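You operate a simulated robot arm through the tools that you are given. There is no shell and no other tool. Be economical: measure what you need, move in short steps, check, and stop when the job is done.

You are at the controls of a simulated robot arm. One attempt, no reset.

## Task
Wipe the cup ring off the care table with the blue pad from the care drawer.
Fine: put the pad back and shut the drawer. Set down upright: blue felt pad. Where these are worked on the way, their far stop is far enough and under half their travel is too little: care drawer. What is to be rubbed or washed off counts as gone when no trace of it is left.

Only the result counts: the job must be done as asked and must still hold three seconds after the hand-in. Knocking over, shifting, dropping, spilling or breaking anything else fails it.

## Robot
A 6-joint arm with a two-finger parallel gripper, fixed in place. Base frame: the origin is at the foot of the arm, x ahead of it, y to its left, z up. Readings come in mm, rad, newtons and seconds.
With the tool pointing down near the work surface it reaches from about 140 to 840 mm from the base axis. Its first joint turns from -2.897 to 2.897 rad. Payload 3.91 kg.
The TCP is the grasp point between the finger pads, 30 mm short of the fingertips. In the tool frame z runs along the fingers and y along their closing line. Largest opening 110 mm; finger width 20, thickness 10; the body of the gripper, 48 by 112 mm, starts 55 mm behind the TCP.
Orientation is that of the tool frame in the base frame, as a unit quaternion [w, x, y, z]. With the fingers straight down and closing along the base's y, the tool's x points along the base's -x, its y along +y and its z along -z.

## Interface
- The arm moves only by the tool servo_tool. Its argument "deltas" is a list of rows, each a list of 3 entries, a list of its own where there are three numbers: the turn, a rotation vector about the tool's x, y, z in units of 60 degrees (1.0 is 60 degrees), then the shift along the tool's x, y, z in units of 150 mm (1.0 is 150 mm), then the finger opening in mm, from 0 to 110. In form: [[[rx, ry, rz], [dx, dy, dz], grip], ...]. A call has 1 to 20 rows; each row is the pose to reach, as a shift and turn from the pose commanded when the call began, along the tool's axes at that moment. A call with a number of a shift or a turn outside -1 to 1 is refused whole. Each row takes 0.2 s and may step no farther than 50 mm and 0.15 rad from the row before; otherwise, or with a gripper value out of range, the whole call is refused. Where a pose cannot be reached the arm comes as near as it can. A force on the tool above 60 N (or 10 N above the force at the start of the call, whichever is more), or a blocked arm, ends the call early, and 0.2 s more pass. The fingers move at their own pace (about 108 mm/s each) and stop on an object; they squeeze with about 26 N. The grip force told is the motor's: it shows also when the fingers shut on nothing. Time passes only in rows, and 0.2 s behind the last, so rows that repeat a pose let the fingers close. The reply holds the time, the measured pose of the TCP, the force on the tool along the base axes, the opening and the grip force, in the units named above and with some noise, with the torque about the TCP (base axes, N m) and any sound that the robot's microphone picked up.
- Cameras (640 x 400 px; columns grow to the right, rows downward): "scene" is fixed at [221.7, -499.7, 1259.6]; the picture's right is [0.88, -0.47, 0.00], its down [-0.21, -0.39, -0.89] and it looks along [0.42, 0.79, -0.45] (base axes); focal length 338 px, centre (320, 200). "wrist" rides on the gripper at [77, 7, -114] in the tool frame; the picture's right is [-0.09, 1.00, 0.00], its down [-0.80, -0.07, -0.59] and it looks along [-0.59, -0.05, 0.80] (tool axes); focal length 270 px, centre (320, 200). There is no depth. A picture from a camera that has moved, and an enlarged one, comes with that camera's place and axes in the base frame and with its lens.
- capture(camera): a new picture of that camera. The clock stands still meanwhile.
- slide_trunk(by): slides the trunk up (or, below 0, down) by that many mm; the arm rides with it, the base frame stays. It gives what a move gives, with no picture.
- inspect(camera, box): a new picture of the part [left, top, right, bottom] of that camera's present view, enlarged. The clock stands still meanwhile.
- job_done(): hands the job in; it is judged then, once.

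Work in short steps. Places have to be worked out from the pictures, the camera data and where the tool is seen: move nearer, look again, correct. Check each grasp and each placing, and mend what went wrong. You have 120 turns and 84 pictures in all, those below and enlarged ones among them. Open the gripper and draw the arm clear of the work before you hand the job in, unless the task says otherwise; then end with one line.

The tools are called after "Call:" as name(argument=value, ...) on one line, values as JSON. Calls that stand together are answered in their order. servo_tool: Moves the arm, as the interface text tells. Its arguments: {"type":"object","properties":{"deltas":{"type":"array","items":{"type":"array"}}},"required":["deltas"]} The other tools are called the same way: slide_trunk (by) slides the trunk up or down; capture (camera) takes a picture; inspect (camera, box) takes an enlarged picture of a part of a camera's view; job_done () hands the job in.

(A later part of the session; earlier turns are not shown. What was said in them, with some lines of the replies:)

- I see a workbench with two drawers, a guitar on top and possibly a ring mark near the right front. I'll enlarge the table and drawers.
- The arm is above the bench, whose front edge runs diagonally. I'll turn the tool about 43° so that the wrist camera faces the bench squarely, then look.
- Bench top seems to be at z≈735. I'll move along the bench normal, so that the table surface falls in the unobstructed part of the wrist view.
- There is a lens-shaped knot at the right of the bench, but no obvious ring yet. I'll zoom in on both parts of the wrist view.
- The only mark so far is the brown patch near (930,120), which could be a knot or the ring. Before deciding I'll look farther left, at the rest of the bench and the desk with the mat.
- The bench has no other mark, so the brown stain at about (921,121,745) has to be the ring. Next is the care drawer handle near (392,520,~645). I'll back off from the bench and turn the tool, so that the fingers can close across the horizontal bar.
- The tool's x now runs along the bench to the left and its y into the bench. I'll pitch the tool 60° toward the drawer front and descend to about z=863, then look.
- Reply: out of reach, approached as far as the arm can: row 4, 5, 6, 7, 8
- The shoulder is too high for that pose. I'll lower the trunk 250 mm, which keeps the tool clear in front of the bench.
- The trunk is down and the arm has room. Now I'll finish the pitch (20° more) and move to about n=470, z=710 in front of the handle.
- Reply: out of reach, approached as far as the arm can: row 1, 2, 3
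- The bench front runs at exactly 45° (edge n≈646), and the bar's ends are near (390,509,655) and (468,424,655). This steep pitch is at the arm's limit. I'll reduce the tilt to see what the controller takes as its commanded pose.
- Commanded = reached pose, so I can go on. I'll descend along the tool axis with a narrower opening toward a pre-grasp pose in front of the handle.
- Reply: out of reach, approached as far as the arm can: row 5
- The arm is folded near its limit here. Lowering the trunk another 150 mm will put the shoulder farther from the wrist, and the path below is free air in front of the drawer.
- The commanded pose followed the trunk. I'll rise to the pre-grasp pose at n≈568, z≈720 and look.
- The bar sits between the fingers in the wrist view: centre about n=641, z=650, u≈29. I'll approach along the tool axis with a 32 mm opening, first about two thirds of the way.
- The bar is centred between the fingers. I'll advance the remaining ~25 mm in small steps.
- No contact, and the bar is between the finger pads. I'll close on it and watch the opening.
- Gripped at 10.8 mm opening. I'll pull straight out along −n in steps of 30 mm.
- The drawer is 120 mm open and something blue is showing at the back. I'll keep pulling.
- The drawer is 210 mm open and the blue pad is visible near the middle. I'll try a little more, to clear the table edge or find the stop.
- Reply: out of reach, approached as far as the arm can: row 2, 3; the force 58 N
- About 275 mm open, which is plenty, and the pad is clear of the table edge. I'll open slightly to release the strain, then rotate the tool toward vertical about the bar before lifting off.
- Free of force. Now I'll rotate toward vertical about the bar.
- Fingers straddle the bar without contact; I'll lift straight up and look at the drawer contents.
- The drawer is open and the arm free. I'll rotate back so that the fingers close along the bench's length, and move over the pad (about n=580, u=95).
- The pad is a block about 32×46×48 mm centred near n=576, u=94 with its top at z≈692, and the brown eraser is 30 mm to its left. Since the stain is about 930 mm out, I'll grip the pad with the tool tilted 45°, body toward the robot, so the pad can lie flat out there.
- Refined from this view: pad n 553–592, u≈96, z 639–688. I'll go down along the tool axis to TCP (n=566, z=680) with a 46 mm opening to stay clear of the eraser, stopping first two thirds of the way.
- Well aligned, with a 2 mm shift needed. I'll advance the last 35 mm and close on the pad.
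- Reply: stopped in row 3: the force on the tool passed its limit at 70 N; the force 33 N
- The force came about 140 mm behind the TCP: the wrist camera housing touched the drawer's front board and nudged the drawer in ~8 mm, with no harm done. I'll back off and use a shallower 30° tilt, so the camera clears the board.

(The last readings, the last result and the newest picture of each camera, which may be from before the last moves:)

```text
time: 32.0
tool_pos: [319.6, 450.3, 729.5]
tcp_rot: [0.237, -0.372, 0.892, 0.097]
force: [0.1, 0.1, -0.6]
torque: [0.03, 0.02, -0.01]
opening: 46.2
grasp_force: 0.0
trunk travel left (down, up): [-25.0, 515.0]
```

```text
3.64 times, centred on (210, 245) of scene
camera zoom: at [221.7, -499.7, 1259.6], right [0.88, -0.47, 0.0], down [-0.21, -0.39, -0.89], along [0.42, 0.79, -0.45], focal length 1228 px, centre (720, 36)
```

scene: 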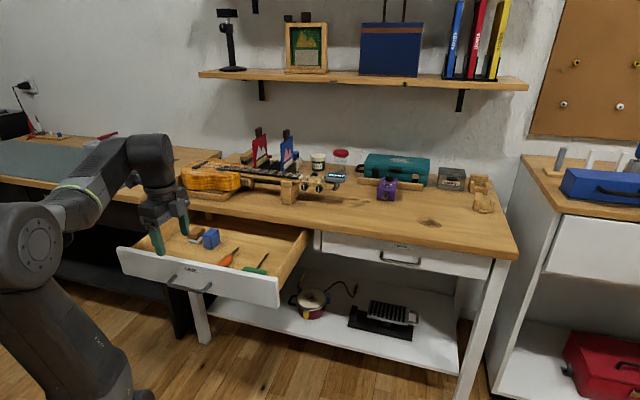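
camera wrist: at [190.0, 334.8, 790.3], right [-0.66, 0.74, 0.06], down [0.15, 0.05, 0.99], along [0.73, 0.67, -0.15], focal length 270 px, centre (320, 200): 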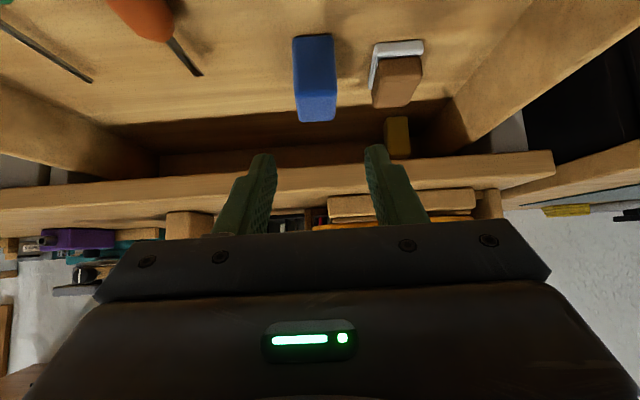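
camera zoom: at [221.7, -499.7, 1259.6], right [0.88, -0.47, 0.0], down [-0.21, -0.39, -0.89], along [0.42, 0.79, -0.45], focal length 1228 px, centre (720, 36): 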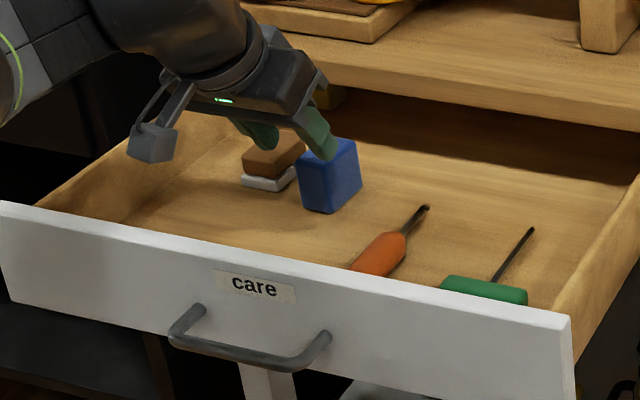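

The pad is centred at n=579, u=94, z 639–687, and there's plenty of clearance for the camera now. I'll descend 57 mm along the tool axis.

Call:
servo_tool(deltas=[[[0, 0, 0], [0, 0.01, 0.13], 46], [[0, 0, 0], [-0.008, 0.01, 0.26], 46], [[0, 0, 0], [-0.008, 0.01, 0.38], 46], [[0, 0, 0], [-0.008, 0.01, 0.38], 46]])

Call:
inspect(camera="scene", box=[160, 200, 260, 270])

```text
time: 33.0
tool_pos: [339.6, 474.2, 678.5]
tcp_rot: [0.237, -0.372, 0.892, 0.098]
force: [0.1, 0.5, 0.8]
torque: [0.03, 0.01, -0.02]
opening: 46.2
grasp_force: 0.1
trunk travel left (down, up): [-25.0, 515.0]
```

```text
5.71 times, centred on (210, 235) of scene
camera zoom: at [221.7, -499.7, 1259.6], right [0.88, -0.47, 0.0], down [-0.21, -0.39, -0.89], along [0.42, 0.79, -0.45], focal length 1930 px, centre (949, 0)
```

zoom: 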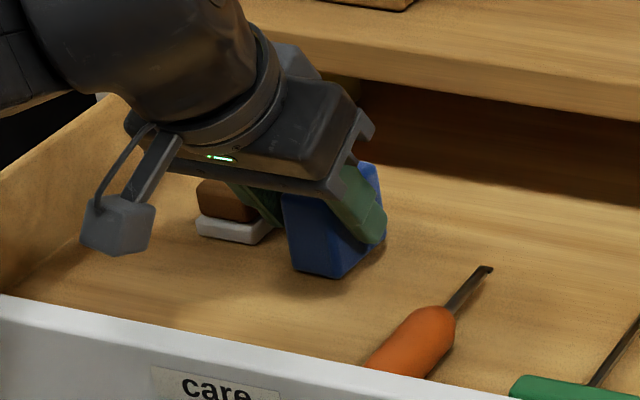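

Fingers straddle the pad. I'll back up 4 mm for more bottom clearance, and close.

Call:
servo_tool(deltas=[[[0, 0, 0], [0, 0, -0.03], 46], [[0, 0, 0], [0, 0, -0.03], 25], [[0, 0, 0], [0, 0, -0.03], 0], [[0, 0, 0], [0, 0, -0.03], 0], [[0, 0, 0], [0, 0, -0.03], 0]])

```text
time: 34.2
tool_pos: [336.8, 473.1, 683.1]
tcp_rot: [0.237, -0.372, 0.892, 0.098]
force: [0.4, 0.3, -0.1]
torque: [0.01, 0.0, 0.0]
opening: 32.8
grasp_force: 26.0
trunk travel left (down, up): [-25.0, 515.0]
```

Gripped at 32.8 mm with 26 N. I'll lift straight up 150 mm and check.

Call:
servo_tool(deltas=[[[0, 0, 0], [-0.08, 0, -0.13], 0], [[0, 0, 0], [-0.2, 0, -0.34], 0], [[0, 0, 0], [-0.33, 0, -0.56], 0], [[0, 0, 0], [-0.45, 0, -0.77], 0], [[0, 0, 0], [-0.51, 0, -0.87], 0]])

Call:
capture(camera="scene")

Call:
inspect(camera="wrist", box=[200, 20, 460, 220])

```text
time: 35.4
tool_pos: [334.9, 472.8, 835.9]
tcp_rot: [0.237, -0.372, 0.892, 0.097]
force: [-0.2, 0.0, -0.3]
torque: [-0.02, 0.03, 0.01]
opening: 32.9
grasp_force: 25.2
trunk travel left (down, up): [-25.0, 515.0]
```

```text
42 pictures are left
```

scene: 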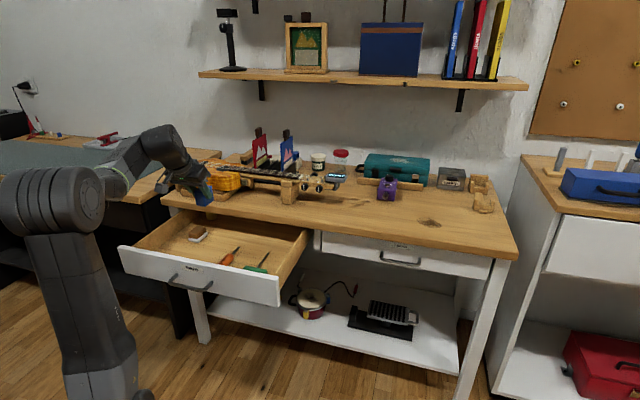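

```text
2.00 times, centred on (330, 120) of wrist
camera zoom: at [242.9, 389.6, 895.8], right [-0.65, 0.76, 0.04], down [0.33, 0.24, 0.91], along [0.68, 0.61, -0.41], focal length 541 px, centre (300, 360)
```

zoom: 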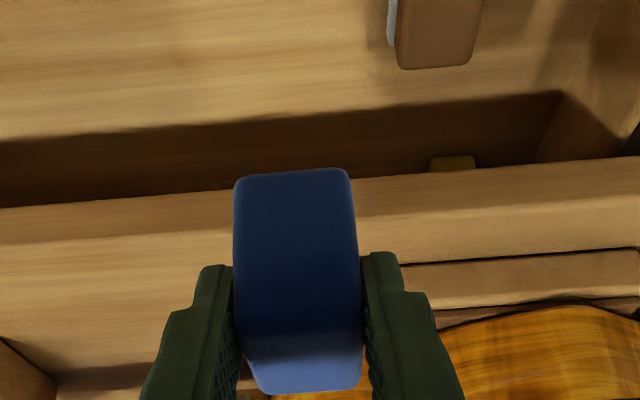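

The pad is held upright with its bottom ~44 mm under the TCP. I'll move it to the right along the front of the bench (n≈571 stays clear of everything on the bench).

Call:
servo_tool(deltas=[[[0, 0, 0], [0, -0.3, 0], 0], [[0, 0, 0], [0, -0.6, 0], 0], [[0, 0, 0], [0, -0.9, 0], 0], [[0, 0, 0], [0, -1, 0], 0]])

Call:
servo_tool(deltas=[[[0, 0, 0], [0, -0.3, 0], 0], [[0, 0, 0], [0, -0.6, 0], 0], [[0, 0, 0], [0, -0.9, 0], 0], [[0, 0, 0], [0, -1, 0], 0]])

Call:
servo_tool(deltas=[[[0.05, 0, 0.088], [0, -0.25, 0], 0], [[0.1, 0, 0.17], [0, -0.5, 0], 0], [[0.16, 0, 0.27], [0, -0.75, 0], 0], [[0.22, 0, 0.37], [0, -1, 0], 0], [[0.27, 0, 0.46], [0, -1, 0], 0], [[0.313, 0, 0.531], [0, -1, 0], 0]])

```text
time: 36.4
tool_pos: [442.0, 365.3, 832.3]
tcp_rot: [0.236, -0.373, 0.892, 0.098]
force: [-0.4, -0.7, -0.2]
torque: [0.0, 0.04, -0.03]
opening: 33.2
grasp_force: 26.0
trunk travel left (down, up): [-25.0, 515.0]
```

```text
time: 37.4
tool_pos: [547.7, 261.4, 836.6]
tcp_rot: [0.237, -0.372, 0.892, 0.097]
force: [0.3, 0.2, -1.2]
torque: [0.03, 0.01, 0.03]
opening: 32.9
grasp_force: 26.0
trunk travel left (down, up): [-25.0, 515.0]
```

```text
time: 38.8
tool_pos: [657.2, 155.5, 836.7]
tcp_rot: [0.258, -0.07, 0.964, 0.014]
force: [-0.9, 0.1, -0.4]
torque: [0.0, 0.0, 0.0]
opening: 33.0
grasp_force: 26.0
trunk travel left (down, up): [-25.0, 515.0]
```

The tool now leans radially toward the stain. I'll move to about (800,120) at the same height and view the stain.

Call:
servo_tool(deltas=[[[0, 0, 0], [-0.26, -0.12, 0.15], 0], [[0, 0, 0], [-0.52, -0.24, 0.3], 0], [[0, 0, 0], [-0.789, -0.367, 0.458], 0]])

Call:
capture(camera="wrist")

Call:
inspect(camera="scene", box=[320, 130, 520, 270])

```text
refused: row 3 steps farther than a row can; nothing moved
```

```text
40 pictures are left
camera wrist: at [532.8, 145.5, 897.0], right [-0.07, 1.0, 0.03], down [0.4, -0.01, 0.92], along [0.91, 0.07, -0.4], focal length 270 px, centre (320, 200)
```

wrist: 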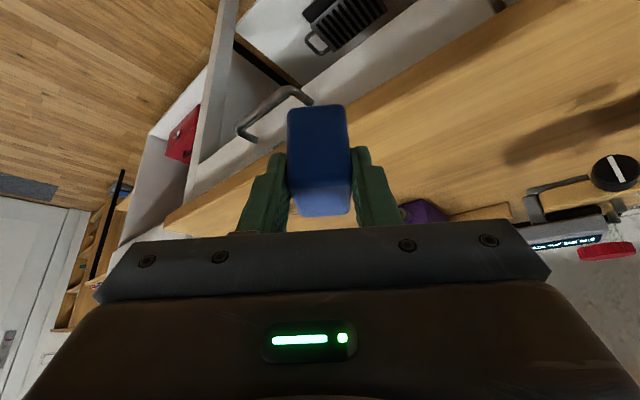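

```text
2.86 times, centred on (420, 200) of scene
camera zoom: at [221.7, -499.7, 1259.6], right [0.88, -0.47, 0.0], down [-0.21, -0.39, -0.89], along [0.42, 0.79, -0.45], focal length 965 px, centre (34, 200)
```

zoom: 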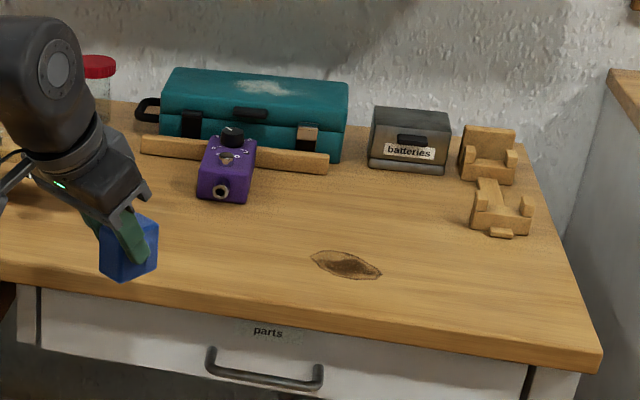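

The move was refused because its last step was too long. There is also a dark smudge at the right of this view, so I'll zoom in to be sure it's only shadow.

Call:
inspect(camera="wrist", box=[400, 40, 640, 220])

Call:
servo_tool(deltas=[[[0, 0, 0], [-0.2, -0.09, 0.115], 0], [[0, 0, 0], [-0.4, -0.18, 0.23], 0], [[0, 0, 0], [-0.6, -0.27, 0.345], 0], [[0, 0, 0], [-0.789, -0.367, 0.458], 0]])

Call:
capture(camera="wrist")

```text
2.22 times, centred on (520, 130) of wrist
camera zoom: at [532.8, 145.5, 897.0], right [-0.07, 1.0, 0.03], down [0.4, -0.01, 0.92], along [0.91, 0.07, -0.4], focal length 601 px, centre (-124, 356)
```

zoom: 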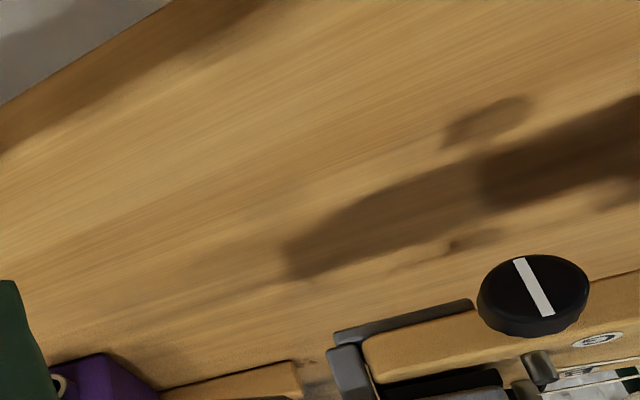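

```text
time: 39.8
tool_pos: [799.0, 125.9, 835.1]
tcp_rot: [0.258, -0.071, 0.963, 0.014]
force: [0.0, -0.7, -0.1]
torque: [0.02, 0.01, -0.02]
opening: 33.0
grasp_force: 26.8
trunk travel left (down, up): [-25.0, 515.0]
```

```text
37 pictures are left
camera wrist: at [674.7, 114.0, 895.8], right [-0.07, 1.0, 0.03], down [0.4, 0.0, 0.92], along [0.91, 0.08, -0.4], focal length 270 px, centre (320, 200)
```

wrist: 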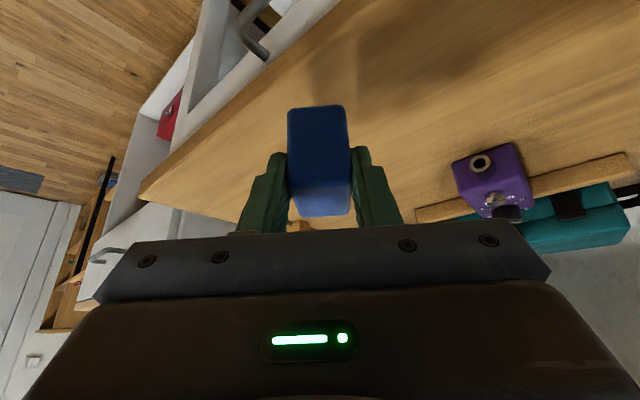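

Those were just shadows of the headstock. Stain from the scene view: centre ≈(920,121), spanning about x 897–950, y 85–157. I'll move the pad above its centre at z≈810 and check reach.

Call:
servo_tool(deltas=[[[0, 0, 0], [-0.15, -0.037, 0.135], 0], [[0, 0, 0], [-0.3, -0.074, 0.27], 0], [[0, 0, 0], [-0.45, -0.11, 0.4], 0], [[0, 0, 0], [-0.605, -0.147, 0.542], 0]])

Call:
inspect(camera="scene", box=[360, 160, 500, 260])

```text
time: 40.8
tool_pos: [860.0, 113.7, 790.5]
tcp_rot: [0.26, -0.071, 0.963, 0.014]
force: [-0.9, -0.4, 1.1]
torque: [0.06, 0.05, 0.01]
opening: 33.2
grasp_force: 25.7
out of reach, approached as far as the arm can: row 2, 3, 4
trunk travel left (down, up): [-25.0, 515.0]
```

```text
4.00 times, centred on (430, 210) of scene
camera zoom: at [221.7, -499.7, 1259.6], right [0.88, -0.47, 0.0], down [-0.21, -0.39, -0.89], along [0.42, 0.79, -0.45], focal length 1351 px, centre (-120, 160)
```

zoom: 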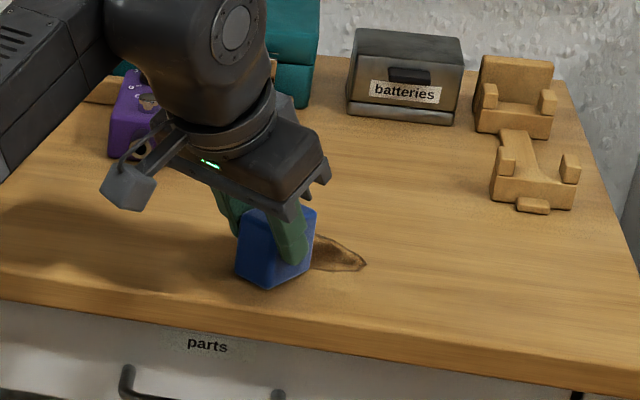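

The arm stops at r≈867 because the shoulder is well below the wrist. Raising the trunk should lengthen the reach, and the tool rises with it into free space.

Call:
slide_trunk(by=330)

Call:
capture(camera="scene")

```text
time: 44.0
tool_pos: [859.3, 112.7, 1119.8]
tcp_rot: [0.259, -0.071, 0.963, 0.014]
force: [1.0, -0.3, -0.2]
torque: [0.0, 0.03, -0.03]
opening: 33.2
grasp_force: 26.3
trunk travel left (down, up): [-355.0, 185.0]
```

```text
35 pictures are left
```

scene: 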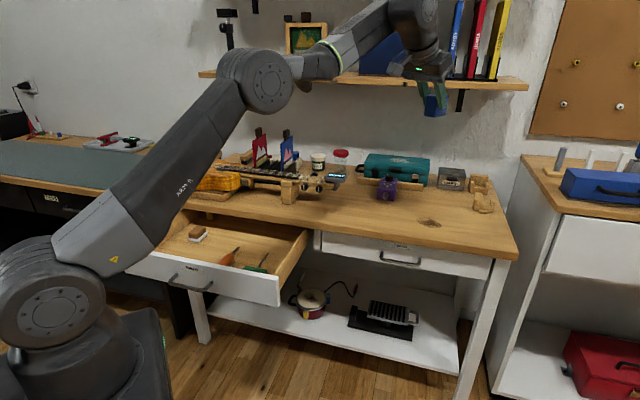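

Now descend straight down 300 mm.

Call:
servo_tool(deltas=[[[0, 0, 0], [0.16, 0, 0.28], 0], [[0, 0, 0], [0.32, 0, 0.56], 0], [[0, 0, 0], [0.499, 0, 0.868], 0]])

Call:
servo_tool(deltas=[[[0, 0, 0], [0.16, 0, 0.28], 0], [[0, 0, 0], [0.32, 0, 0.56], 0], [[0, 0, 0], [0.499, 0, 0.868], 0]])

```text
refused: row 3 steps farther than a row can; nothing moved
```

```text
refused: row 3 steps farther than a row can; nothing moved
```

Slightly too long a step; I'll use four rows.

Call:
servo_tool(deltas=[[[0, 0, 0], [0.12, 0, 0.21], 0], [[0, 0, 0], [0.25, 0, 0.43], 0], [[0, 0, 0], [0.37, 0, 0.65], 0], [[0, 0, 0], [0.499, 0, 0.868], 0]])

Call:
servo_tool(deltas=[[[0, 0, 0], [0.12, 0, 0.21], 0], [[0, 0, 0], [0.25, 0, 0.43], 0], [[0, 0, 0], [0.37, 0, 0.65], 0], [[0, 0, 0], [0.499, 0, 0.868], 0]])

```text
time: 45.0
tool_pos: [859.6, 113.7, 970.3]
tcp_rot: [0.259, -0.071, 0.963, 0.015]
force: [0.0, 0.6, -0.4]
torque: [-0.03, 0.02, 0.0]
opening: 33.0
grasp_force: 25.9
trunk travel left (down, up): [-355.0, 185.0]
```

```text
time: 46.0
tool_pos: [858.1, 107.5, 818.3]
tcp_rot: [0.259, -0.071, 0.963, 0.014]
force: [-0.2, -0.4, -0.6]
torque: [0.06, 0.02, -0.03]
opening: 33.0
grasp_force: 25.6
trunk travel left (down, up): [-355.0, 185.0]
```

Now I'll test the outermost point, (942,121) at z≈815.

Call:
servo_tool(deltas=[[[0, 0, 0], [-0.24, 0, 0.15], 0], [[0, 0, 0], [-0.483, 0.006, 0.3], 0]])

Call:
inspect(camera="scene", box=[360, 160, 500, 260])

```text
time: 46.6
tool_pos: [942.9, 121.6, 813.2]
tcp_rot: [0.258, -0.071, 0.963, 0.014]
force: [-0.4, 0.3, 0.1]
torque: [-0.01, 0.05, -0.02]
opening: 33.0
grasp_force: 26.0
trunk travel left (down, up): [-355.0, 185.0]
```

```text
4.00 times, centred on (430, 210) of scene
camera zoom: at [221.7, -499.7, 1259.6], right [0.88, -0.47, 0.0], down [-0.21, -0.39, -0.89], along [0.42, 0.79, -0.45], focal length 1351 px, centre (-120, 160)
```

zoom: 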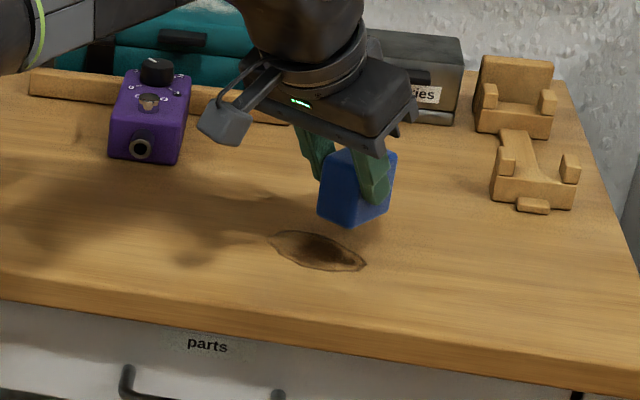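

Reach is fine. I'll go over the stain centre and descend to TCP z≈790, near the expected contact at 789.

Call:
servo_tool(deltas=[[[0, 0, 0], [0.1, 0.01, 0.01], 0], [[0, 0, 0], [0.192, 0.022, 0.028], 0], [[0, 0, 0], [0.202, 0.022, 0.045], 0], [[0, 0, 0], [0.209, 0.022, 0.057], 0]])

Call:
inspect(camera="scene", box=[390, 190, 460, 240])

```text
time: 47.6
tool_pos: [920.2, 123.0, 793.4]
tcp_rot: [0.259, -0.071, 0.963, 0.014]
force: [-0.2, 0.8, 0.1]
torque: [0.01, 0.0, 0.0]
opening: 32.9
grasp_force: 26.5
trunk travel left (down, up): [-355.0, 185.0]
```

```text
8.00 times, centred on (425, 215) of scene
camera zoom: at [221.7, -499.7, 1259.6], right [0.88, -0.47, 0.0], down [-0.21, -0.39, -0.89], along [0.42, 0.79, -0.45], focal length 2702 px, centre (-520, 80)
```

zoom: 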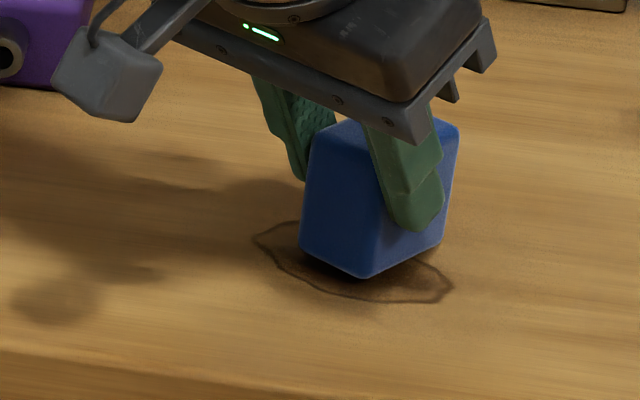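

A few mm above the surface. I'll go down 5 mm and check the force.

Call:
servo_tool(deltas=[[[0, 0, 0], [0.01, 0, 0.0174], 0], [[0, 0, 0], [0.0166, 0, 0.029], 0]])

```text
time: 48.2
tool_pos: [921.6, 122.6, 790.7]
tcp_rot: [0.261, -0.071, 0.963, 0.015]
force: [-0.6, -1.3, 5.3]
torque: [0.09, 0.08, -0.01]
opening: 32.9
grasp_force: 26.0
trunk travel left (down, up): [-355.0, 185.0]
```

Contact at 5 N. I'll press 1 mm more and stroke back and forth across the whole stain with lanes at x −20, 0 and +18 mm.

Call:
servo_tool(deltas=[[[0, 0, 0], [-0.0103, 0.1056, 0.0125], 0], [[0, 0, 0], [-0.024, 0.211, 0.0192], 0], [[0, 0, 0], [-0.0052, 0.066, 0.01], 0], [[0, 0, 0], [0.0135, -0.079, 0.0008], 0], [[0, 0, 0], [0.0323, -0.224, -0.0085], 0], [[0, 0, 0], [0.0896, -0.215, -0.0415], 0], [[0, 0, 0], [0.1468, -0.2055, -0.0745], 0], [[0, 0, 0], [0.128, -0.0603, -0.0652], 0], [[0, 0, 0], [0.1093, 0.085, -0.056], 0], [[0, 0, 0], [0.0888, 0.2433, -0.0459], 0], [[0, 0, 0], [0.0316, 0.2339, -0.0129], 0], [[0, 0, 0], [-0.0257, 0.2244, 0.0201], 0], [[0, 0, 0], [-0.1288, 0.2074, 0.0795], 0], [[0, 0, 0], [-0.11, 0.0622, 0.0702], 0], [[0, 0, 0], [-0.0912, -0.083, 0.061], 0], [[0, 0, 0], [-0.0708, -0.2414, 0.0509], 0], [[0, 0, 0], [0.0323, -0.2244, -0.0085], 0], [[0, 0, 0], [0.0118, -0.066, 0.0016], 0], [[0, 0, 0], [0.0033, 0, 0.0058], 0]])

Call:
inspect(camera="scene", box=[390, 190, 460, 240])

```text
time: 52.2
tool_pos: [922.5, 123.2, 790.2]
tcp_rot: [0.259, -0.071, 0.963, 0.015]
force: [-0.3, -2.6, 6.2]
torque: [0.0, -0.04, -0.05]
opening: 32.8
grasp_force: 26.0
trunk travel left (down, up): [-355.0, 185.0]
```

```text
8.00 times, centred on (425, 215) of scene
camera zoom: at [221.7, -499.7, 1259.6], right [0.88, -0.47, 0.0], down [-0.21, -0.39, -0.89], along [0.42, 0.79, -0.45], focal length 2702 px, centre (-520, 80)
```

zoom: 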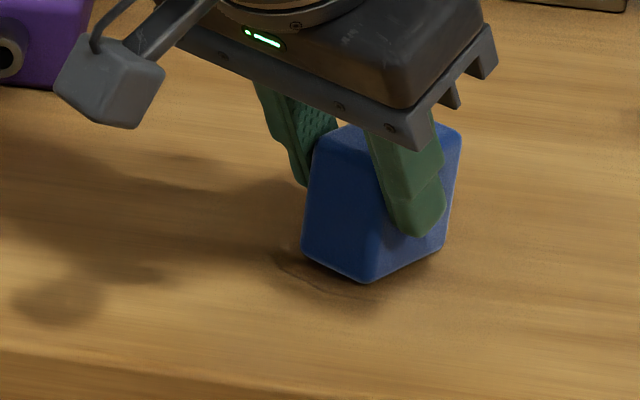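

It works: the mark is nearly gone, with only faint remnants toward the front (x≈897, y 95–135). I'll run a second set of strokes with lanes shifted toward the front.

Call:
servo_tool(deltas=[[[0, 0, 0], [0.0892, 0.0142, -0.0437], 0], [[0, 0, 0], [0.1751, 0.0284, -0.0932], 0], [[0, 0, 0], [0.1444, 0.266, -0.0781], 0], [[0, 0, 0], [0.1751, 0.0284, -0.0932], 0], [[0, 0, 0], [0.2058, -0.2092, -0.1083], 0], [[0, 0, 0], [0.1199, -0.2234, -0.0588], 0], [[0, 0, 0], [0.0892, 0.0142, -0.0437], 0], [[0, 0, 0], [0.0585, 0.2518, -0.0286], 0], [[0, 0, 0], [0.0892, 0.0142, -0.0437], 0], [[0, 0, 0], [0.1199, -0.2234, -0.0588], 0], [[0, 0, 0], [0.2058, -0.2092, -0.1083], 0], [[0, 0, 0], [0.1751, 0.0284, -0.0932], 0], [[0, 0, 0], [0.1444, 0.266, -0.0781], 0], [[0, 0, 0], [0.0585, 0.2518, -0.0286], 0], [[0, 0, 0], [-0.0274, 0.2376, 0.0209], 0], [[0, 0, 0], [0.0033, 0, 0.0058], 0], [[0, 0, 0], [0.034, -0.2376, -0.0093], 0], [[0, 0, 0], [0.0033, 0, 0.0058], 0]])

Call:
servo_tool(deltas=[[[0, 0, 0], [-0.0307, 0.2376, 0.0151], 0], [[0, 0, 0], [-0.1338, 0.2206, 0.0745], 0], [[0, 0, 0], [-0.1031, -0.017, 0.0594], 0], [[0, 0, 0], [-0.0724, -0.2546, 0.0443], 0], [[0, 0, 0], [-0.1031, -0.017, 0.0594], 0], [[0, 0, 0], [-0.1338, 0.2206, 0.0745], 0], [[0, 0, 0], [-0.0307, 0.2376, 0.0151], 0], [[0, 0, 0], [0, 0, 0], 0], [[0, 0, 0], [0.0307, -0.2376, -0.0151], 0], [[0, 0, 0], [0, 0, 0], 0], [[0, 0, 0], [-0.08, 0, -0.14], 0], [[0, 0, 0], [-0.17, 0, -0.29], 0]])

Call:
inspect(camera="scene", box=[390, 190, 460, 240])

```text
time: 56.0
tool_pos: [922.6, 126.0, 790.8]
tcp_rot: [0.258, -0.071, 0.963, 0.014]
force: [0.0, 2.2, 2.7]
torque: [0.17, -0.02, 0.02]
opening: 33.0
grasp_force: 26.5
trunk travel left (down, up): [-355.0, 185.0]
```

```text
time: 58.6
tool_pos: [922.0, 120.9, 837.6]
tcp_rot: [0.257, -0.071, 0.964, 0.015]
force: [0.4, -0.3, -0.6]
torque: [-0.03, 0.0, 0.01]
opening: 32.8
grasp_force: 25.9
out of reach, approached as far as the arm can: row 2
trunk travel left (down, up): [-355.0, 185.0]
```

```text
8.00 times, centred on (425, 215) of scene
camera zoom: at [221.7, -499.7, 1259.6], right [0.88, -0.47, 0.0], down [-0.21, -0.39, -0.89], along [0.42, 0.79, -0.45], focal length 2702 px, centre (-520, 80)
```

zoom: 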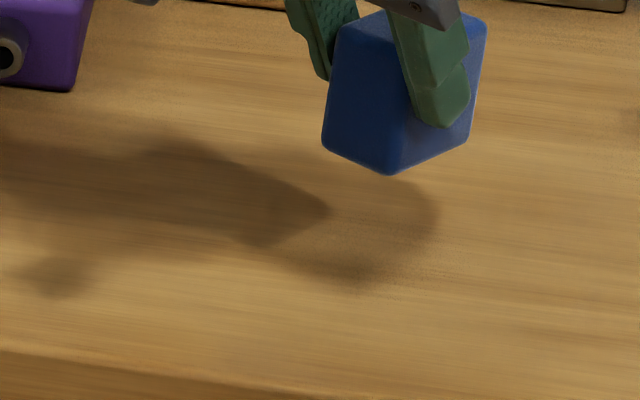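

Only shadow seems left, but I need a clear view. I'll pull the pad back toward the robot, off the spot.

Call:
servo_tool(deltas=[[[0, 0, 0], [0.17, 0.06, -0.14], 0], [[0, 0, 0], [0.33, 0.12, -0.28], 0], [[0, 0, 0], [0.5, 0.19, -0.41], 0], [[0, 0, 0], [0.66, 0.255, -0.537], 0]])

Call:
servo_tool(deltas=[[[0, 0, 0], [0.17, 0.06, -0.14], 0], [[0, 0, 0], [0.33, 0.12, -0.28], 0], [[0, 0, 0], [0.5, 0.19, -0.41], 0], [[0, 0, 0], [0.66, 0.255, -0.537], 0]])

Call:
inspect(camera="scene", box=[390, 190, 460, 240])

```text
time: 59.6
tool_pos: [792.5, 140.4, 856.0]
tcp_rot: [0.258, -0.071, 0.964, 0.015]
force: [-0.5, 0.8, 0.5]
torque: [0.01, 0.02, 0.01]
opening: 32.9
grasp_force: 25.5
trunk travel left (down, up): [-355.0, 185.0]
```

```text
time: 60.6
tool_pos: [660.1, 162.7, 874.2]
tcp_rot: [0.259, -0.071, 0.963, 0.014]
force: [-0.4, -0.5, -0.8]
torque: [-0.01, 0.0, 0.02]
opening: 32.9
grasp_force: 26.1
trunk travel left (down, up): [-355.0, 185.0]
```

```text
8.00 times, centred on (425, 215) of scene
camera zoom: at [221.7, -499.7, 1259.6], right [0.88, -0.47, 0.0], down [-0.21, -0.39, -0.89], along [0.42, 0.79, -0.45], focal length 2702 px, centre (-520, 80)
```

zoom: 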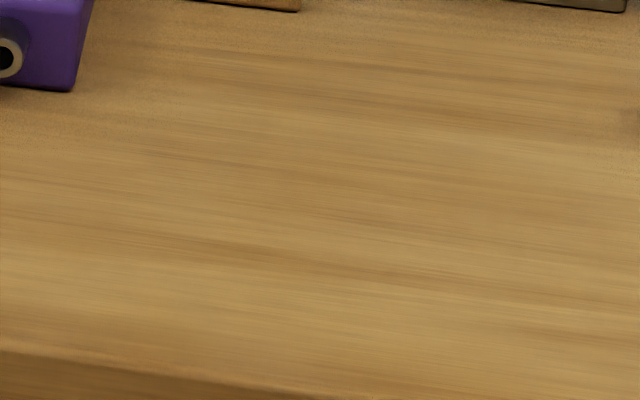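

The surface is clean with no trace left. Now I'll rotate back and carry the pad along the bench front to the drawer.

Call:
servo_tool(deltas=[[[-0.06, 0, -0.1], [0, 0, 0], 0], [[-0.12, 0, -0.2], [0, 0, 0], 0], [[-0.18, 0, -0.3], [0, 0, 0], 0], [[-0.24, 0, -0.41], [0, 0, 0], 0], [[-0.313, 0, -0.531], [0, 0, 0], 0]])

Call:
servo_tool(deltas=[[[0, 0, 0], [0, 0.3, 0], 0], [[0, 0, 0], [0, 0.6, 0], 0], [[0, 0, 0], [0, 0.9, 0], 0], [[0, 0, 0], [0, 1, 0], 0]])

Call:
servo_tool(deltas=[[[0, 0, 0], [0, 0.3, 0], 0], [[0, 0, 0], [0, 0.6, 0], 0], [[0, 0, 0], [0, 0.9, 0], 0], [[0, 0, 0], [0, 1, 0], 0]])

Call:
servo_tool(deltas=[[[0, 0, 0], [0, 0.3, 0], 0], [[0, 0, 0], [0, 0.6, 0], 0], [[0, 0, 0], [0, 0.9, 0], 0], [[0, 0, 0], [0, 0.96, 0], 0]])

```text
time: 61.9
tool_pos: [660.8, 163.7, 877.8]
tcp_rot: [0.238, -0.372, 0.892, 0.098]
force: [0.2, 1.2, -0.4]
torque: [-0.01, 0.0, 0.0]
opening: 33.0
grasp_force: 26.2
trunk travel left (down, up): [-355.0, 185.0]
```

```text
time: 62.9
tool_pos: [552.0, 268.4, 874.8]
tcp_rot: [0.237, -0.372, 0.892, 0.098]
force: [0.6, 0.3, -0.1]
torque: [-0.04, 0.0, -0.02]
opening: 32.8
grasp_force: 25.6
trunk travel left (down, up): [-355.0, 185.0]
```

```text
time: 63.9
tool_pos: [446.2, 374.9, 874.6]
tcp_rot: [0.237, -0.373, 0.892, 0.098]
force: [0.5, -0.3, 0.7]
torque: [-0.01, 0.03, 0.08]
opening: 32.9
grasp_force: 25.6
trunk travel left (down, up): [-355.0, 185.0]
```

```text
time: 64.8
tool_pos: [345.4, 476.8, 877.4]
tcp_rot: [0.238, -0.372, 0.892, 0.098]
force: [-0.6, 0.5, -0.7]
torque: [-0.04, -0.01, 0.02]
opening: 33.0
grasp_force: 26.5
trunk travel left (down, up): [-355.0, 185.0]
```

I'll raise the tool 150 mm and then lower the trunk 320 mm, to return to the configuration where this pose worked (the TCP ends near z≈707, with the pad still 24 mm above the drawer floor).

Call:
servo_tool(deltas=[[[0, 0, 0], [-0.13, 0, -0.21], 0], [[0, 0, 0], [-0.25, 0, -0.43], 0], [[0, 0, 0], [-0.38, 0, -0.65], 0], [[0, 0, 0], [-0.508, 0, -0.861], 0]])

```text
time: 65.8
tool_pos: [350.2, 475.6, 1024.6]
tcp_rot: [0.237, -0.373, 0.892, 0.097]
force: [0.1, 0.3, -0.8]
torque: [-0.04, 0.03, -0.03]
opening: 32.9
grasp_force: 25.7
trunk travel left (down, up): [-355.0, 185.0]
```

Call:
slide_trunk(by=-310)

Call:
inspect(camera="scene", box=[130, 190, 290, 300])

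Call:
inspect(camera="wrist", box=[200, 0, 460, 220])

```text
time: 68.9
tool_pos: [350.0, 476.6, 716.4]
tcp_rot: [0.238, -0.372, 0.892, 0.098]
force: [-0.6, -0.1, 0.1]
torque: [0.03, -0.01, 0.02]
opening: 33.1
grasp_force: 26.2
trunk travel left (down, up): [-45.0, 495.0]
```

```text
3.64 times, centred on (210, 245) of scene
camera zoom: at [221.7, -499.7, 1259.6], right [0.88, -0.47, 0.0], down [-0.21, -0.39, -0.89], along [0.42, 0.79, -0.45], focal length 1228 px, centre (720, 36)
```

zoom: 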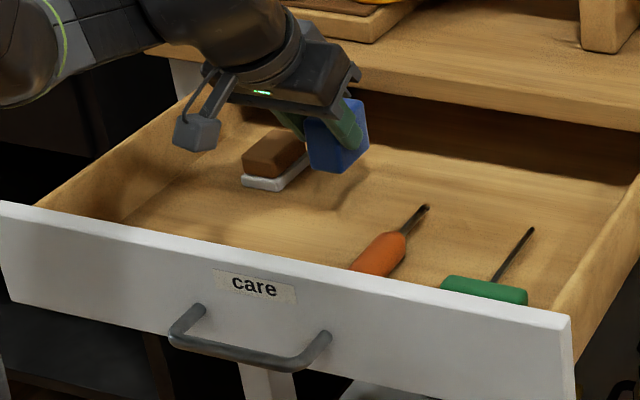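

```text
1.82 times, centred on (330, 110) of wrist
camera zoom: at [257.2, 392.6, 776.9], right [-0.65, 0.76, 0.04], down [0.33, 0.24, 0.91], along [0.68, 0.61, -0.4], focal length 491 px, centre (302, 364)
```

zoom: 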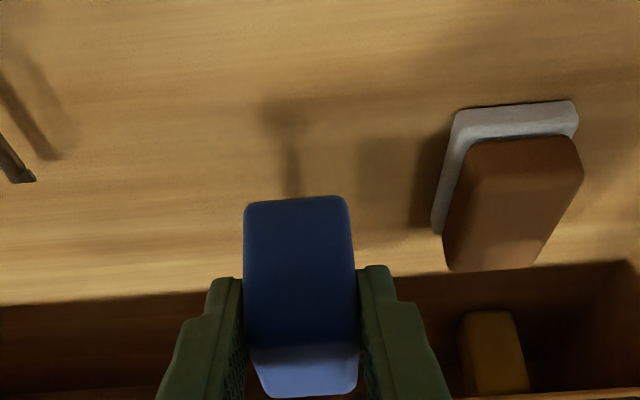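

Pad above its place with the drawer clear. I'll lower to TCP z≈687 and n≈572.

Call:
servo_tool(deltas=[[[0, 0, 0], [0.08, 0, 0.06], 0], [[0, 0, 0], [0.167, 0, 0.126], 0], [[0, 0, 0], [0.174, 0, 0.137], 0]])

Call:
inspect(camera="scene", box=[175, 205, 245, 255])

```text
time: 69.7
tool_pos: [341.0, 467.1, 685.5]
tcp_rot: [0.239, -0.373, 0.891, 0.098]
force: [0.3, 0.4, 0.9]
torque: [-0.01, 0.0, -0.02]
opening: 32.9
grasp_force: 26.2
trunk travel left (down, up): [-45.0, 495.0]
```

```text
8.00 times, centred on (210, 230) of scene
camera zoom: at [221.7, -499.7, 1259.6], right [0.88, -0.47, 0.0], down [-0.21, -0.39, -0.89], along [0.42, 0.79, -0.45], focal length 2702 px, centre (1200, -40)
```

zoom: 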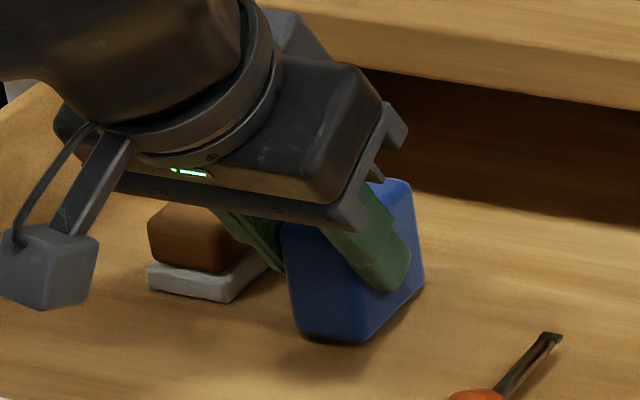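

Almost down, no contact force yet. Lowering in small steps until there is slight contact.

Call:
servo_tool(deltas=[[[0, 0, 0], [0.0068, 0, 0.0115], 0], [[0, 0, 0], [0.0102, 0, 0.0172], 0], [[0, 0, 0], [0.0102, 0, 0.0172], 0]])

```text
time: 70.5
tool_pos: [340.8, 466.9, 682.9]
tcp_rot: [0.238, -0.372, 0.892, 0.097]
force: [0.9, -0.3, 0.9]
torque: [0.01, 0.0, -0.01]
opening: 32.9
grasp_force: 25.3
trunk travel left (down, up): [-45.0, 495.0]
```

Call:
servo_tool(deltas=[[[0, 0, 0], [0.0068, 0, 0.0115], 0], [[0, 0, 0], [0.0085, 0, 0.0144], 0], [[0, 0, 0], [0.0085, 0, 0.0144], 0]])

```text
time: 71.3
tool_pos: [341.1, 465.7, 682.2]
tcp_rot: [0.239, -0.372, 0.891, 0.099]
force: [1.9, 0.3, 15.0]
torque: [0.24, -0.33, -0.04]
opening: 33.1
grasp_force: 26.1
trunk travel left (down, up): [-45.0, 495.0]
```

Contact with 15 N: the pad rests on the drawer floor. I'll back off 1 mm and open to 48 mm.

Call:
servo_tool(deltas=[[[0, 0, 0], [-0.003, 0, -0.006], 0], [[0, 0, 0], [-0.003, 0, -0.006], 38], [[0, 0, 0], [-0.003, 0, -0.006], 47], [[0, 0, 0], [-0.003, 0, -0.006], 47]])

Call:
servo_tool(deltas=[[[0, 0, 0], [0, 0, -0.15], 47], [[0, 0, 0], [0, 0, -0.4], 47], [[0, 0, 0], [0, 0, -0.7], 47]])

Call:
inspect(camera="scene", box=[130, 190, 290, 300])

```text
time: 72.3
tool_pos: [340.5, 466.7, 681.3]
tcp_rot: [0.238, -0.372, 0.892, 0.097]
force: [0.2, 1.3, 0.3]
torque: [0.0, 0.0, -0.01]
opening: 46.9
grasp_force: 0.0
trunk travel left (down, up): [-45.0, 495.0]
```

```text
time: 73.1
tool_pos: [304.9, 430.7, 773.0]
tcp_rot: [0.237, -0.372, 0.892, 0.098]
force: [0.6, 0.2, -0.6]
torque: [0.0, -0.03, 0.0]
opening: 47.1
grasp_force: 0.0
trunk travel left (down, up): [-45.0, 495.0]
```

```text
3.64 times, centred on (210, 245) of scene
camera zoom: at [221.7, -499.7, 1259.6], right [0.88, -0.47, 0.0], down [-0.21, -0.39, -0.89], along [0.42, 0.79, -0.45], focal length 1228 px, centre (720, 36)
```

zoom: 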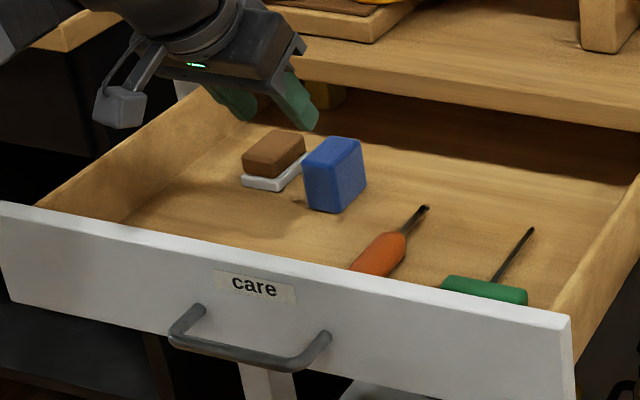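

The pad stands upright beside the eraser as before. To shut the drawer I'll push on the handle bar with the fingers from the front; first I'll back over the drawer front to n≈375, u≈30.

Call:
servo_tool(deltas=[[[0, 0, 0], [0.2, -0.1, -0.15], 47], [[0, 0, 0], [0.4, -0.2, -0.27], 47], [[0, 0, 0], [0.6, -0.3, -0.38], 30], [[0, 0, 0], [0.832, -0.4, -0.491], 30]])

Call:
servo_tool(deltas=[[[0, 0, 0], [0.218, 0, -0.129], 30], [[0, 0, 0], [0.218, 0, -0.129], 30]])

Call:
inspect(camera="scene", box=[110, 180, 290, 310])

```text
time: 74.1
tool_pos: [241.3, 284.9, 772.8]
tcp_rot: [0.239, -0.371, 0.892, 0.098]
force: [0.7, -0.4, -0.5]
torque: [-0.01, 0.0, -0.01]
opening: 29.9
grasp_force: 0.2
trunk travel left (down, up): [-45.0, 495.0]
```

```text
time: 74.7
tool_pos: [215.7, 256.9, 776.0]
tcp_rot: [0.238, -0.371, 0.892, 0.097]
force: [-1.0, -0.9, -1.0]
torque: [0.0, 0.01, 0.0]
opening: 30.2
grasp_force: 0.0
trunk travel left (down, up): [-45.0, 495.0]
```

```text
3.08 times, centred on (200, 245) of scene
camera zoom: at [221.7, -499.7, 1259.6], right [0.88, -0.47, 0.0], down [-0.21, -0.39, -0.89], along [0.42, 0.79, -0.45], focal length 1039 px, centre (689, 62)
```

zoom: 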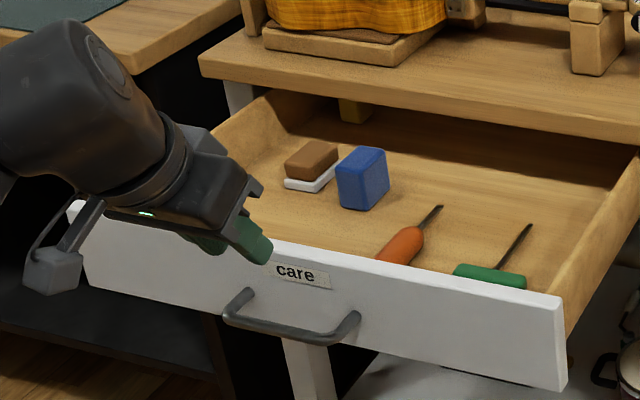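

I'm in front of the handle. Descend straight 120 mm to bar height.

Call:
servo_tool(deltas=[[[0, 0, 0], [0.135, 0, 0.23], 30], [[0, 0, 0], [0.271, 0, 0.46], 30], [[0, 0, 0], [0.406, 0, 0.689], 30], [[0, 0, 0], [0.406, 0, 0.689], 30]])

Call:
inspect(camera="scene", box=[110, 180, 290, 310])

```text
time: 75.7
tool_pos: [218.6, 254.7, 656.0]
tcp_rot: [0.237, -0.372, 0.892, 0.099]
force: [0.2, 0.2, -0.5]
torque: [0.0, -0.01, -0.02]
opening: 30.1
grasp_force: 0.1
trunk travel left (down, up): [-45.0, 495.0]
```

```text
3.08 times, centred on (200, 245) of scene
camera zoom: at [221.7, -499.7, 1259.6], right [0.88, -0.47, 0.0], down [-0.21, -0.39, -0.89], along [0.42, 0.79, -0.45], focal length 1039 px, centre (689, 62)
```

zoom: 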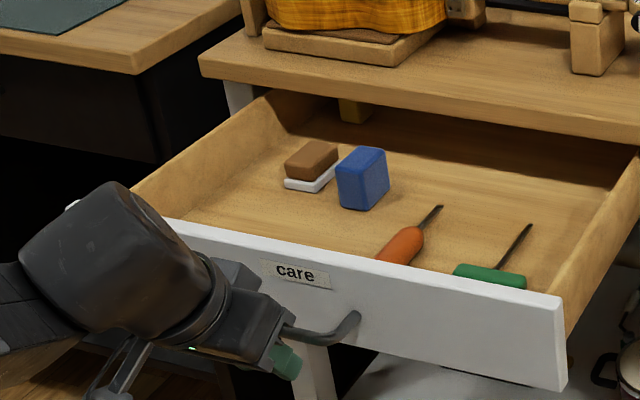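

Fingers sit just in front of the bar. I'll push gently along +n, 60 mm at first.

Call:
servo_tool(deltas=[[[0, 0, 0], [-0.057, 0, 0.034], 30], [[0, 0, 0], [-0.115, 0, 0.068], 30], [[0, 0, 0], [-0.172, 0, 0.102], 30], [[0, 0, 0], [-0.23, 0, 0.135], 30], [[0, 0, 0], [-0.287, 0, 0.169], 30], [[0, 0, 0], [-0.344, 0, 0.203], 30]])

Call:
inspect(camera="scene", box=[110, 180, 290, 310])

```text
time: 77.1
tool_pos: [259.4, 299.4, 654.4]
tcp_rot: [0.238, -0.373, 0.891, 0.099]
force: [-0.5, 0.6, -0.7]
torque: [0.04, -0.01, -0.01]
opening: 30.1
grasp_force: 0.1
trunk travel left (down, up): [-45.0, 495.0]
```

```text
3.08 times, centred on (200, 245) of scene
camera zoom: at [221.7, -499.7, 1259.6], right [0.88, -0.47, 0.0], down [-0.21, -0.39, -0.89], along [0.42, 0.79, -0.45], focal length 1039 px, centre (689, 62)
```

zoom: 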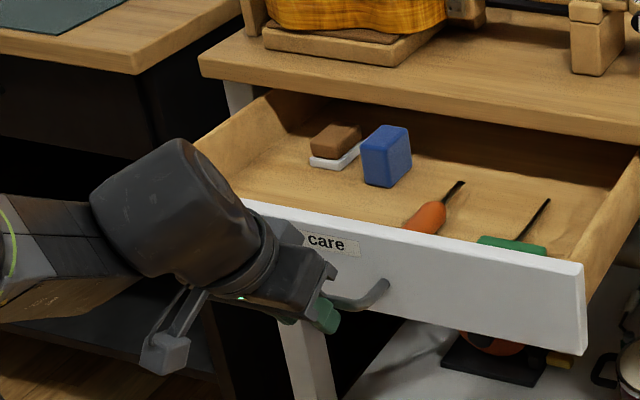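

The drawer slides in with everything upright. Pushing another 140 mm.

Call:
servo_tool(deltas=[[[0, 0, 0], [-0.08, 0, 0.0474], 30], [[0, 0, 0], [-0.16, 0, 0.0948], 30], [[0, 0, 0], [-0.24, 0, 0.142], 30], [[0, 0, 0], [-0.32, 0, 0.19], 30], [[0, 0, 0], [-0.4, 0, 0.237], 30], [[0, 0, 0], [-0.48, 0, 0.284], 30], [[0, 0, 0], [-0.56, 0, 0.332], 30], [[0, 0, 0], [-0.64, 0, 0.379], 30], [[0, 0, 0], [-0.72, 0, 0.427], 30], [[0, 0, 0], [-0.804, 0, 0.476], 30]])

Call:
inspect(camera="scene", box=[130, 170, 290, 280])

```text
time: 79.3
tool_pos: [359.1, 401.2, 651.6]
tcp_rot: [0.239, -0.372, 0.892, 0.098]
force: [-0.1, -0.8, 0.2]
torque: [-0.02, -0.02, 0.01]
opening: 29.9
grasp_force: 0.0
trunk travel left (down, up): [-45.0, 495.0]
```

```text
3.64 times, centred on (210, 225) of scene
camera zoom: at [221.7, -499.7, 1259.6], right [0.88, -0.47, 0.0], down [-0.21, -0.39, -0.89], along [0.42, 0.79, -0.45], focal length 1228 px, centre (720, 109)
```

zoom: 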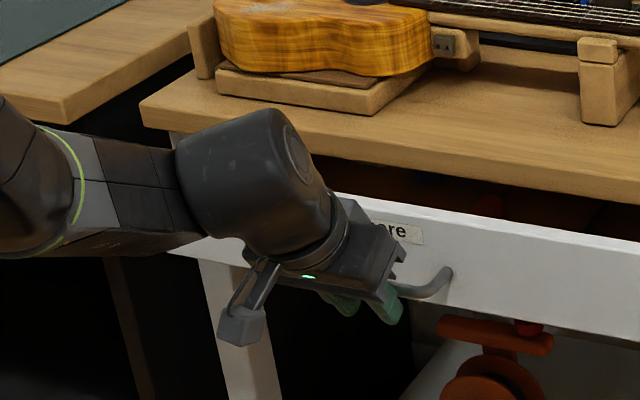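

About 84 mm to go; pushing 70 mm more slowly.

Call:
servo_tool(deltas=[[[0, 0, 0], [-0.067, 0, 0.0395], 30], [[0, 0, 0], [-0.134, 0, 0.079], 30], [[0, 0, 0], [-0.2, 0, 0.1185], 30], [[0, 0, 0], [-0.268, 0, 0.158], 30], [[0, 0, 0], [-0.335, 0, 0.1975], 30], [[0, 0, 0], [-0.402, 0, 0.237], 30]])

Call:
inspect(camera="scene", box=[130, 170, 290, 280])

```text
time: 80.7
tool_pos: [408.1, 449.7, 649.4]
tcp_rot: [0.237, -0.373, 0.891, 0.099]
force: [0.2, 0.6, 0.2]
torque: [0.01, 0.0, 0.03]
opening: 29.9
grasp_force: 0.1
trunk travel left (down, up): [-45.0, 495.0]
```

```text
3.64 times, centred on (210, 225) of scene
camera zoom: at [221.7, -499.7, 1259.6], right [0.88, -0.47, 0.0], down [-0.21, -0.39, -0.89], along [0.42, 0.79, -0.45], focal length 1228 px, centre (720, 109)
```

zoom: 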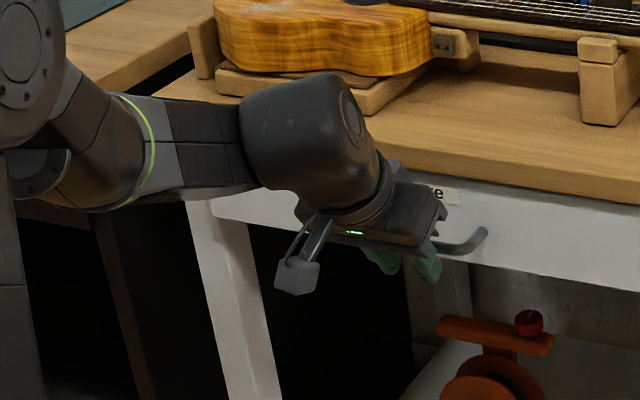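

Nearly shut (n≈606, bar about 16 mm short). I'll push on in 4 mm steps until a closing force shows.

Call:
servo_tool(deltas=[[[0, 0, 0], [-0.023, 0, 0.0135], 30], [[0, 0, 0], [-0.046, 0, 0.027], 30], [[0, 0, 0], [-0.069, 0, 0.0405], 30], [[0, 0, 0], [-0.08, 0, 0.047], 30], [[0, 0, 0], [-0.08, 0, 0.047], 30]])

Call:
inspect(camera="scene", box=[190, 190, 290, 260])

```text
time: 81.9
tool_pos: [417.0, 458.7, 651.0]
tcp_rot: [0.238, -0.372, 0.892, 0.098]
force: [-1.1, -0.8, 1.7]
torque: [-0.03, -0.07, -0.06]
opening: 29.6
grasp_force: 0.0
trunk travel left (down, up): [-45.0, 495.0]
```

```text
5.71 times, centred on (240, 225) of scene
camera zoom: at [221.7, -499.7, 1259.6], right [0.88, -0.47, 0.0], down [-0.21, -0.39, -0.89], along [0.42, 0.79, -0.45], focal length 1930 px, centre (777, 57)
```

zoom: 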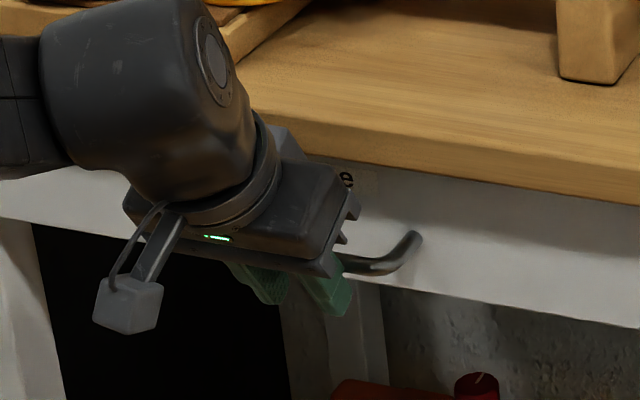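

The handle matches its original closed position in the image. I'll give one more firm push to confirm the stop.

Call:
servo_tool(deltas=[[[0, 0, 0], [-0.017, 0, 0.01], 30], [[0, 0, 0], [-0.034, 0, 0.02], 30], [[0, 0, 0], [-0.034, 0, 0.02], 30]])

```text
time: 82.7
tool_pos: [419.2, 459.7, 650.0]
tcp_rot: [0.237, -0.371, 0.893, 0.096]
force: [-32.3, -33.0, 4.9]
torque: [0.08, -0.27, -1.25]
opening: 30.4
grasp_force: 0.2
trunk travel left (down, up): [-45.0, 495.0]
```

46 N against the stop: the drawer is shut. I'll withdraw straight back along −n and check everything.

Call:
servo_tool(deltas=[[[0, 0, 0], [0.1, 0, -0.06], 30], [[0, 0, 0], [0.3, 0, -0.18], 30], [[0, 0, 0], [0.55, 0, -0.325], 30], [[0, 0, 0], [0.8, 0, -0.472], 30]])

Call:
servo_tool(deltas=[[[0, 0, 0], [-0.1, 0, -0.2], 60], [[0, 0, 0], [-0.2, 0, -0.4], 80], [[0, 0, 0], [-0.3, 0, -0.6], 80]])

Call:
capture(camera="scene")

Call:
inspect(camera="scene", box=[190, 190, 290, 260])

Call:
inspect(camera="scene", box=[380, 180, 470, 250])

```text
time: 83.7
tool_pos: [324.3, 361.6, 650.2]
tcp_rot: [0.238, -0.372, 0.892, 0.098]
force: [0.0, 0.9, -0.4]
torque: [0.0, 0.0, -0.02]
opening: 30.0
grasp_force: 0.0
trunk travel left (down, up): [-45.0, 495.0]
```

```text
time: 84.5
tool_pos: [322.9, 358.9, 751.8]
tcp_rot: [0.238, -0.372, 0.892, 0.098]
force: [0.3, 0.6, -0.3]
torque: [-0.01, -0.01, -0.02]
opening: 80.1
grasp_force: 0.0
trunk travel left (down, up): [-45.0, 495.0]
```

```text
19 pictures are left
```

scene: 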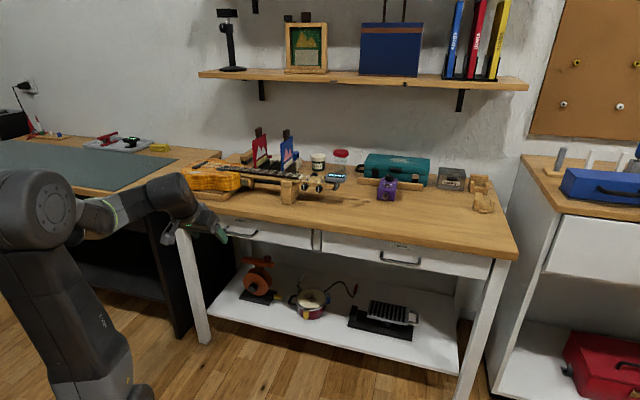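

```text
5.71 times, centred on (240, 225) of scene
camera zoom: at [221.7, -499.7, 1259.6], right [0.88, -0.47, 0.0], down [-0.21, -0.39, -0.89], along [0.42, 0.79, -0.45], focal length 1930 px, centre (777, 57)
```

zoom: 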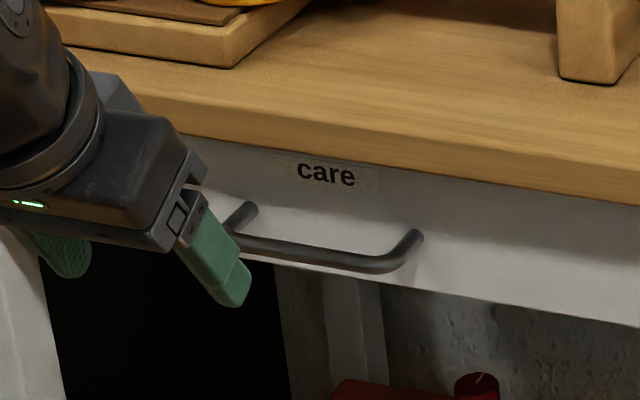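

```text
5.71 times, centred on (425, 215) of scene
camera zoom: at [221.7, -499.7, 1259.6], right [0.88, -0.47, 0.0], down [-0.21, -0.39, -0.89], along [0.42, 0.79, -0.45], focal length 1930 px, centre (-280, 114)
```

zoom: 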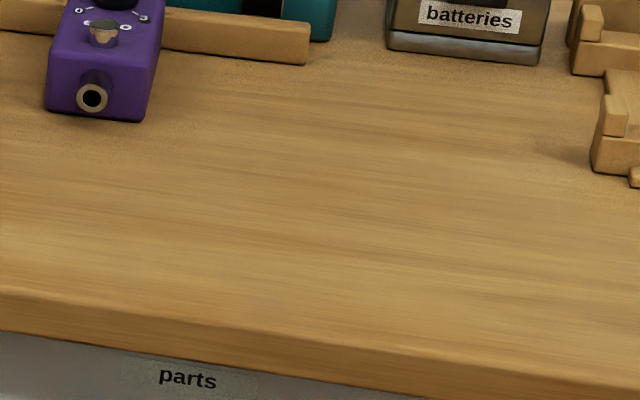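

The drawer is shut with the pad standing inside, the stain is completely gone, and the gripper is open and clear. I'll hand it in.

Call:
job_done()

```text
The job is handed in.
```

I wiped the cup ring off the care table with no trace left in the camera view, put the blue pad back upright in the care drawer, and pushed the drawer shut to its stop.
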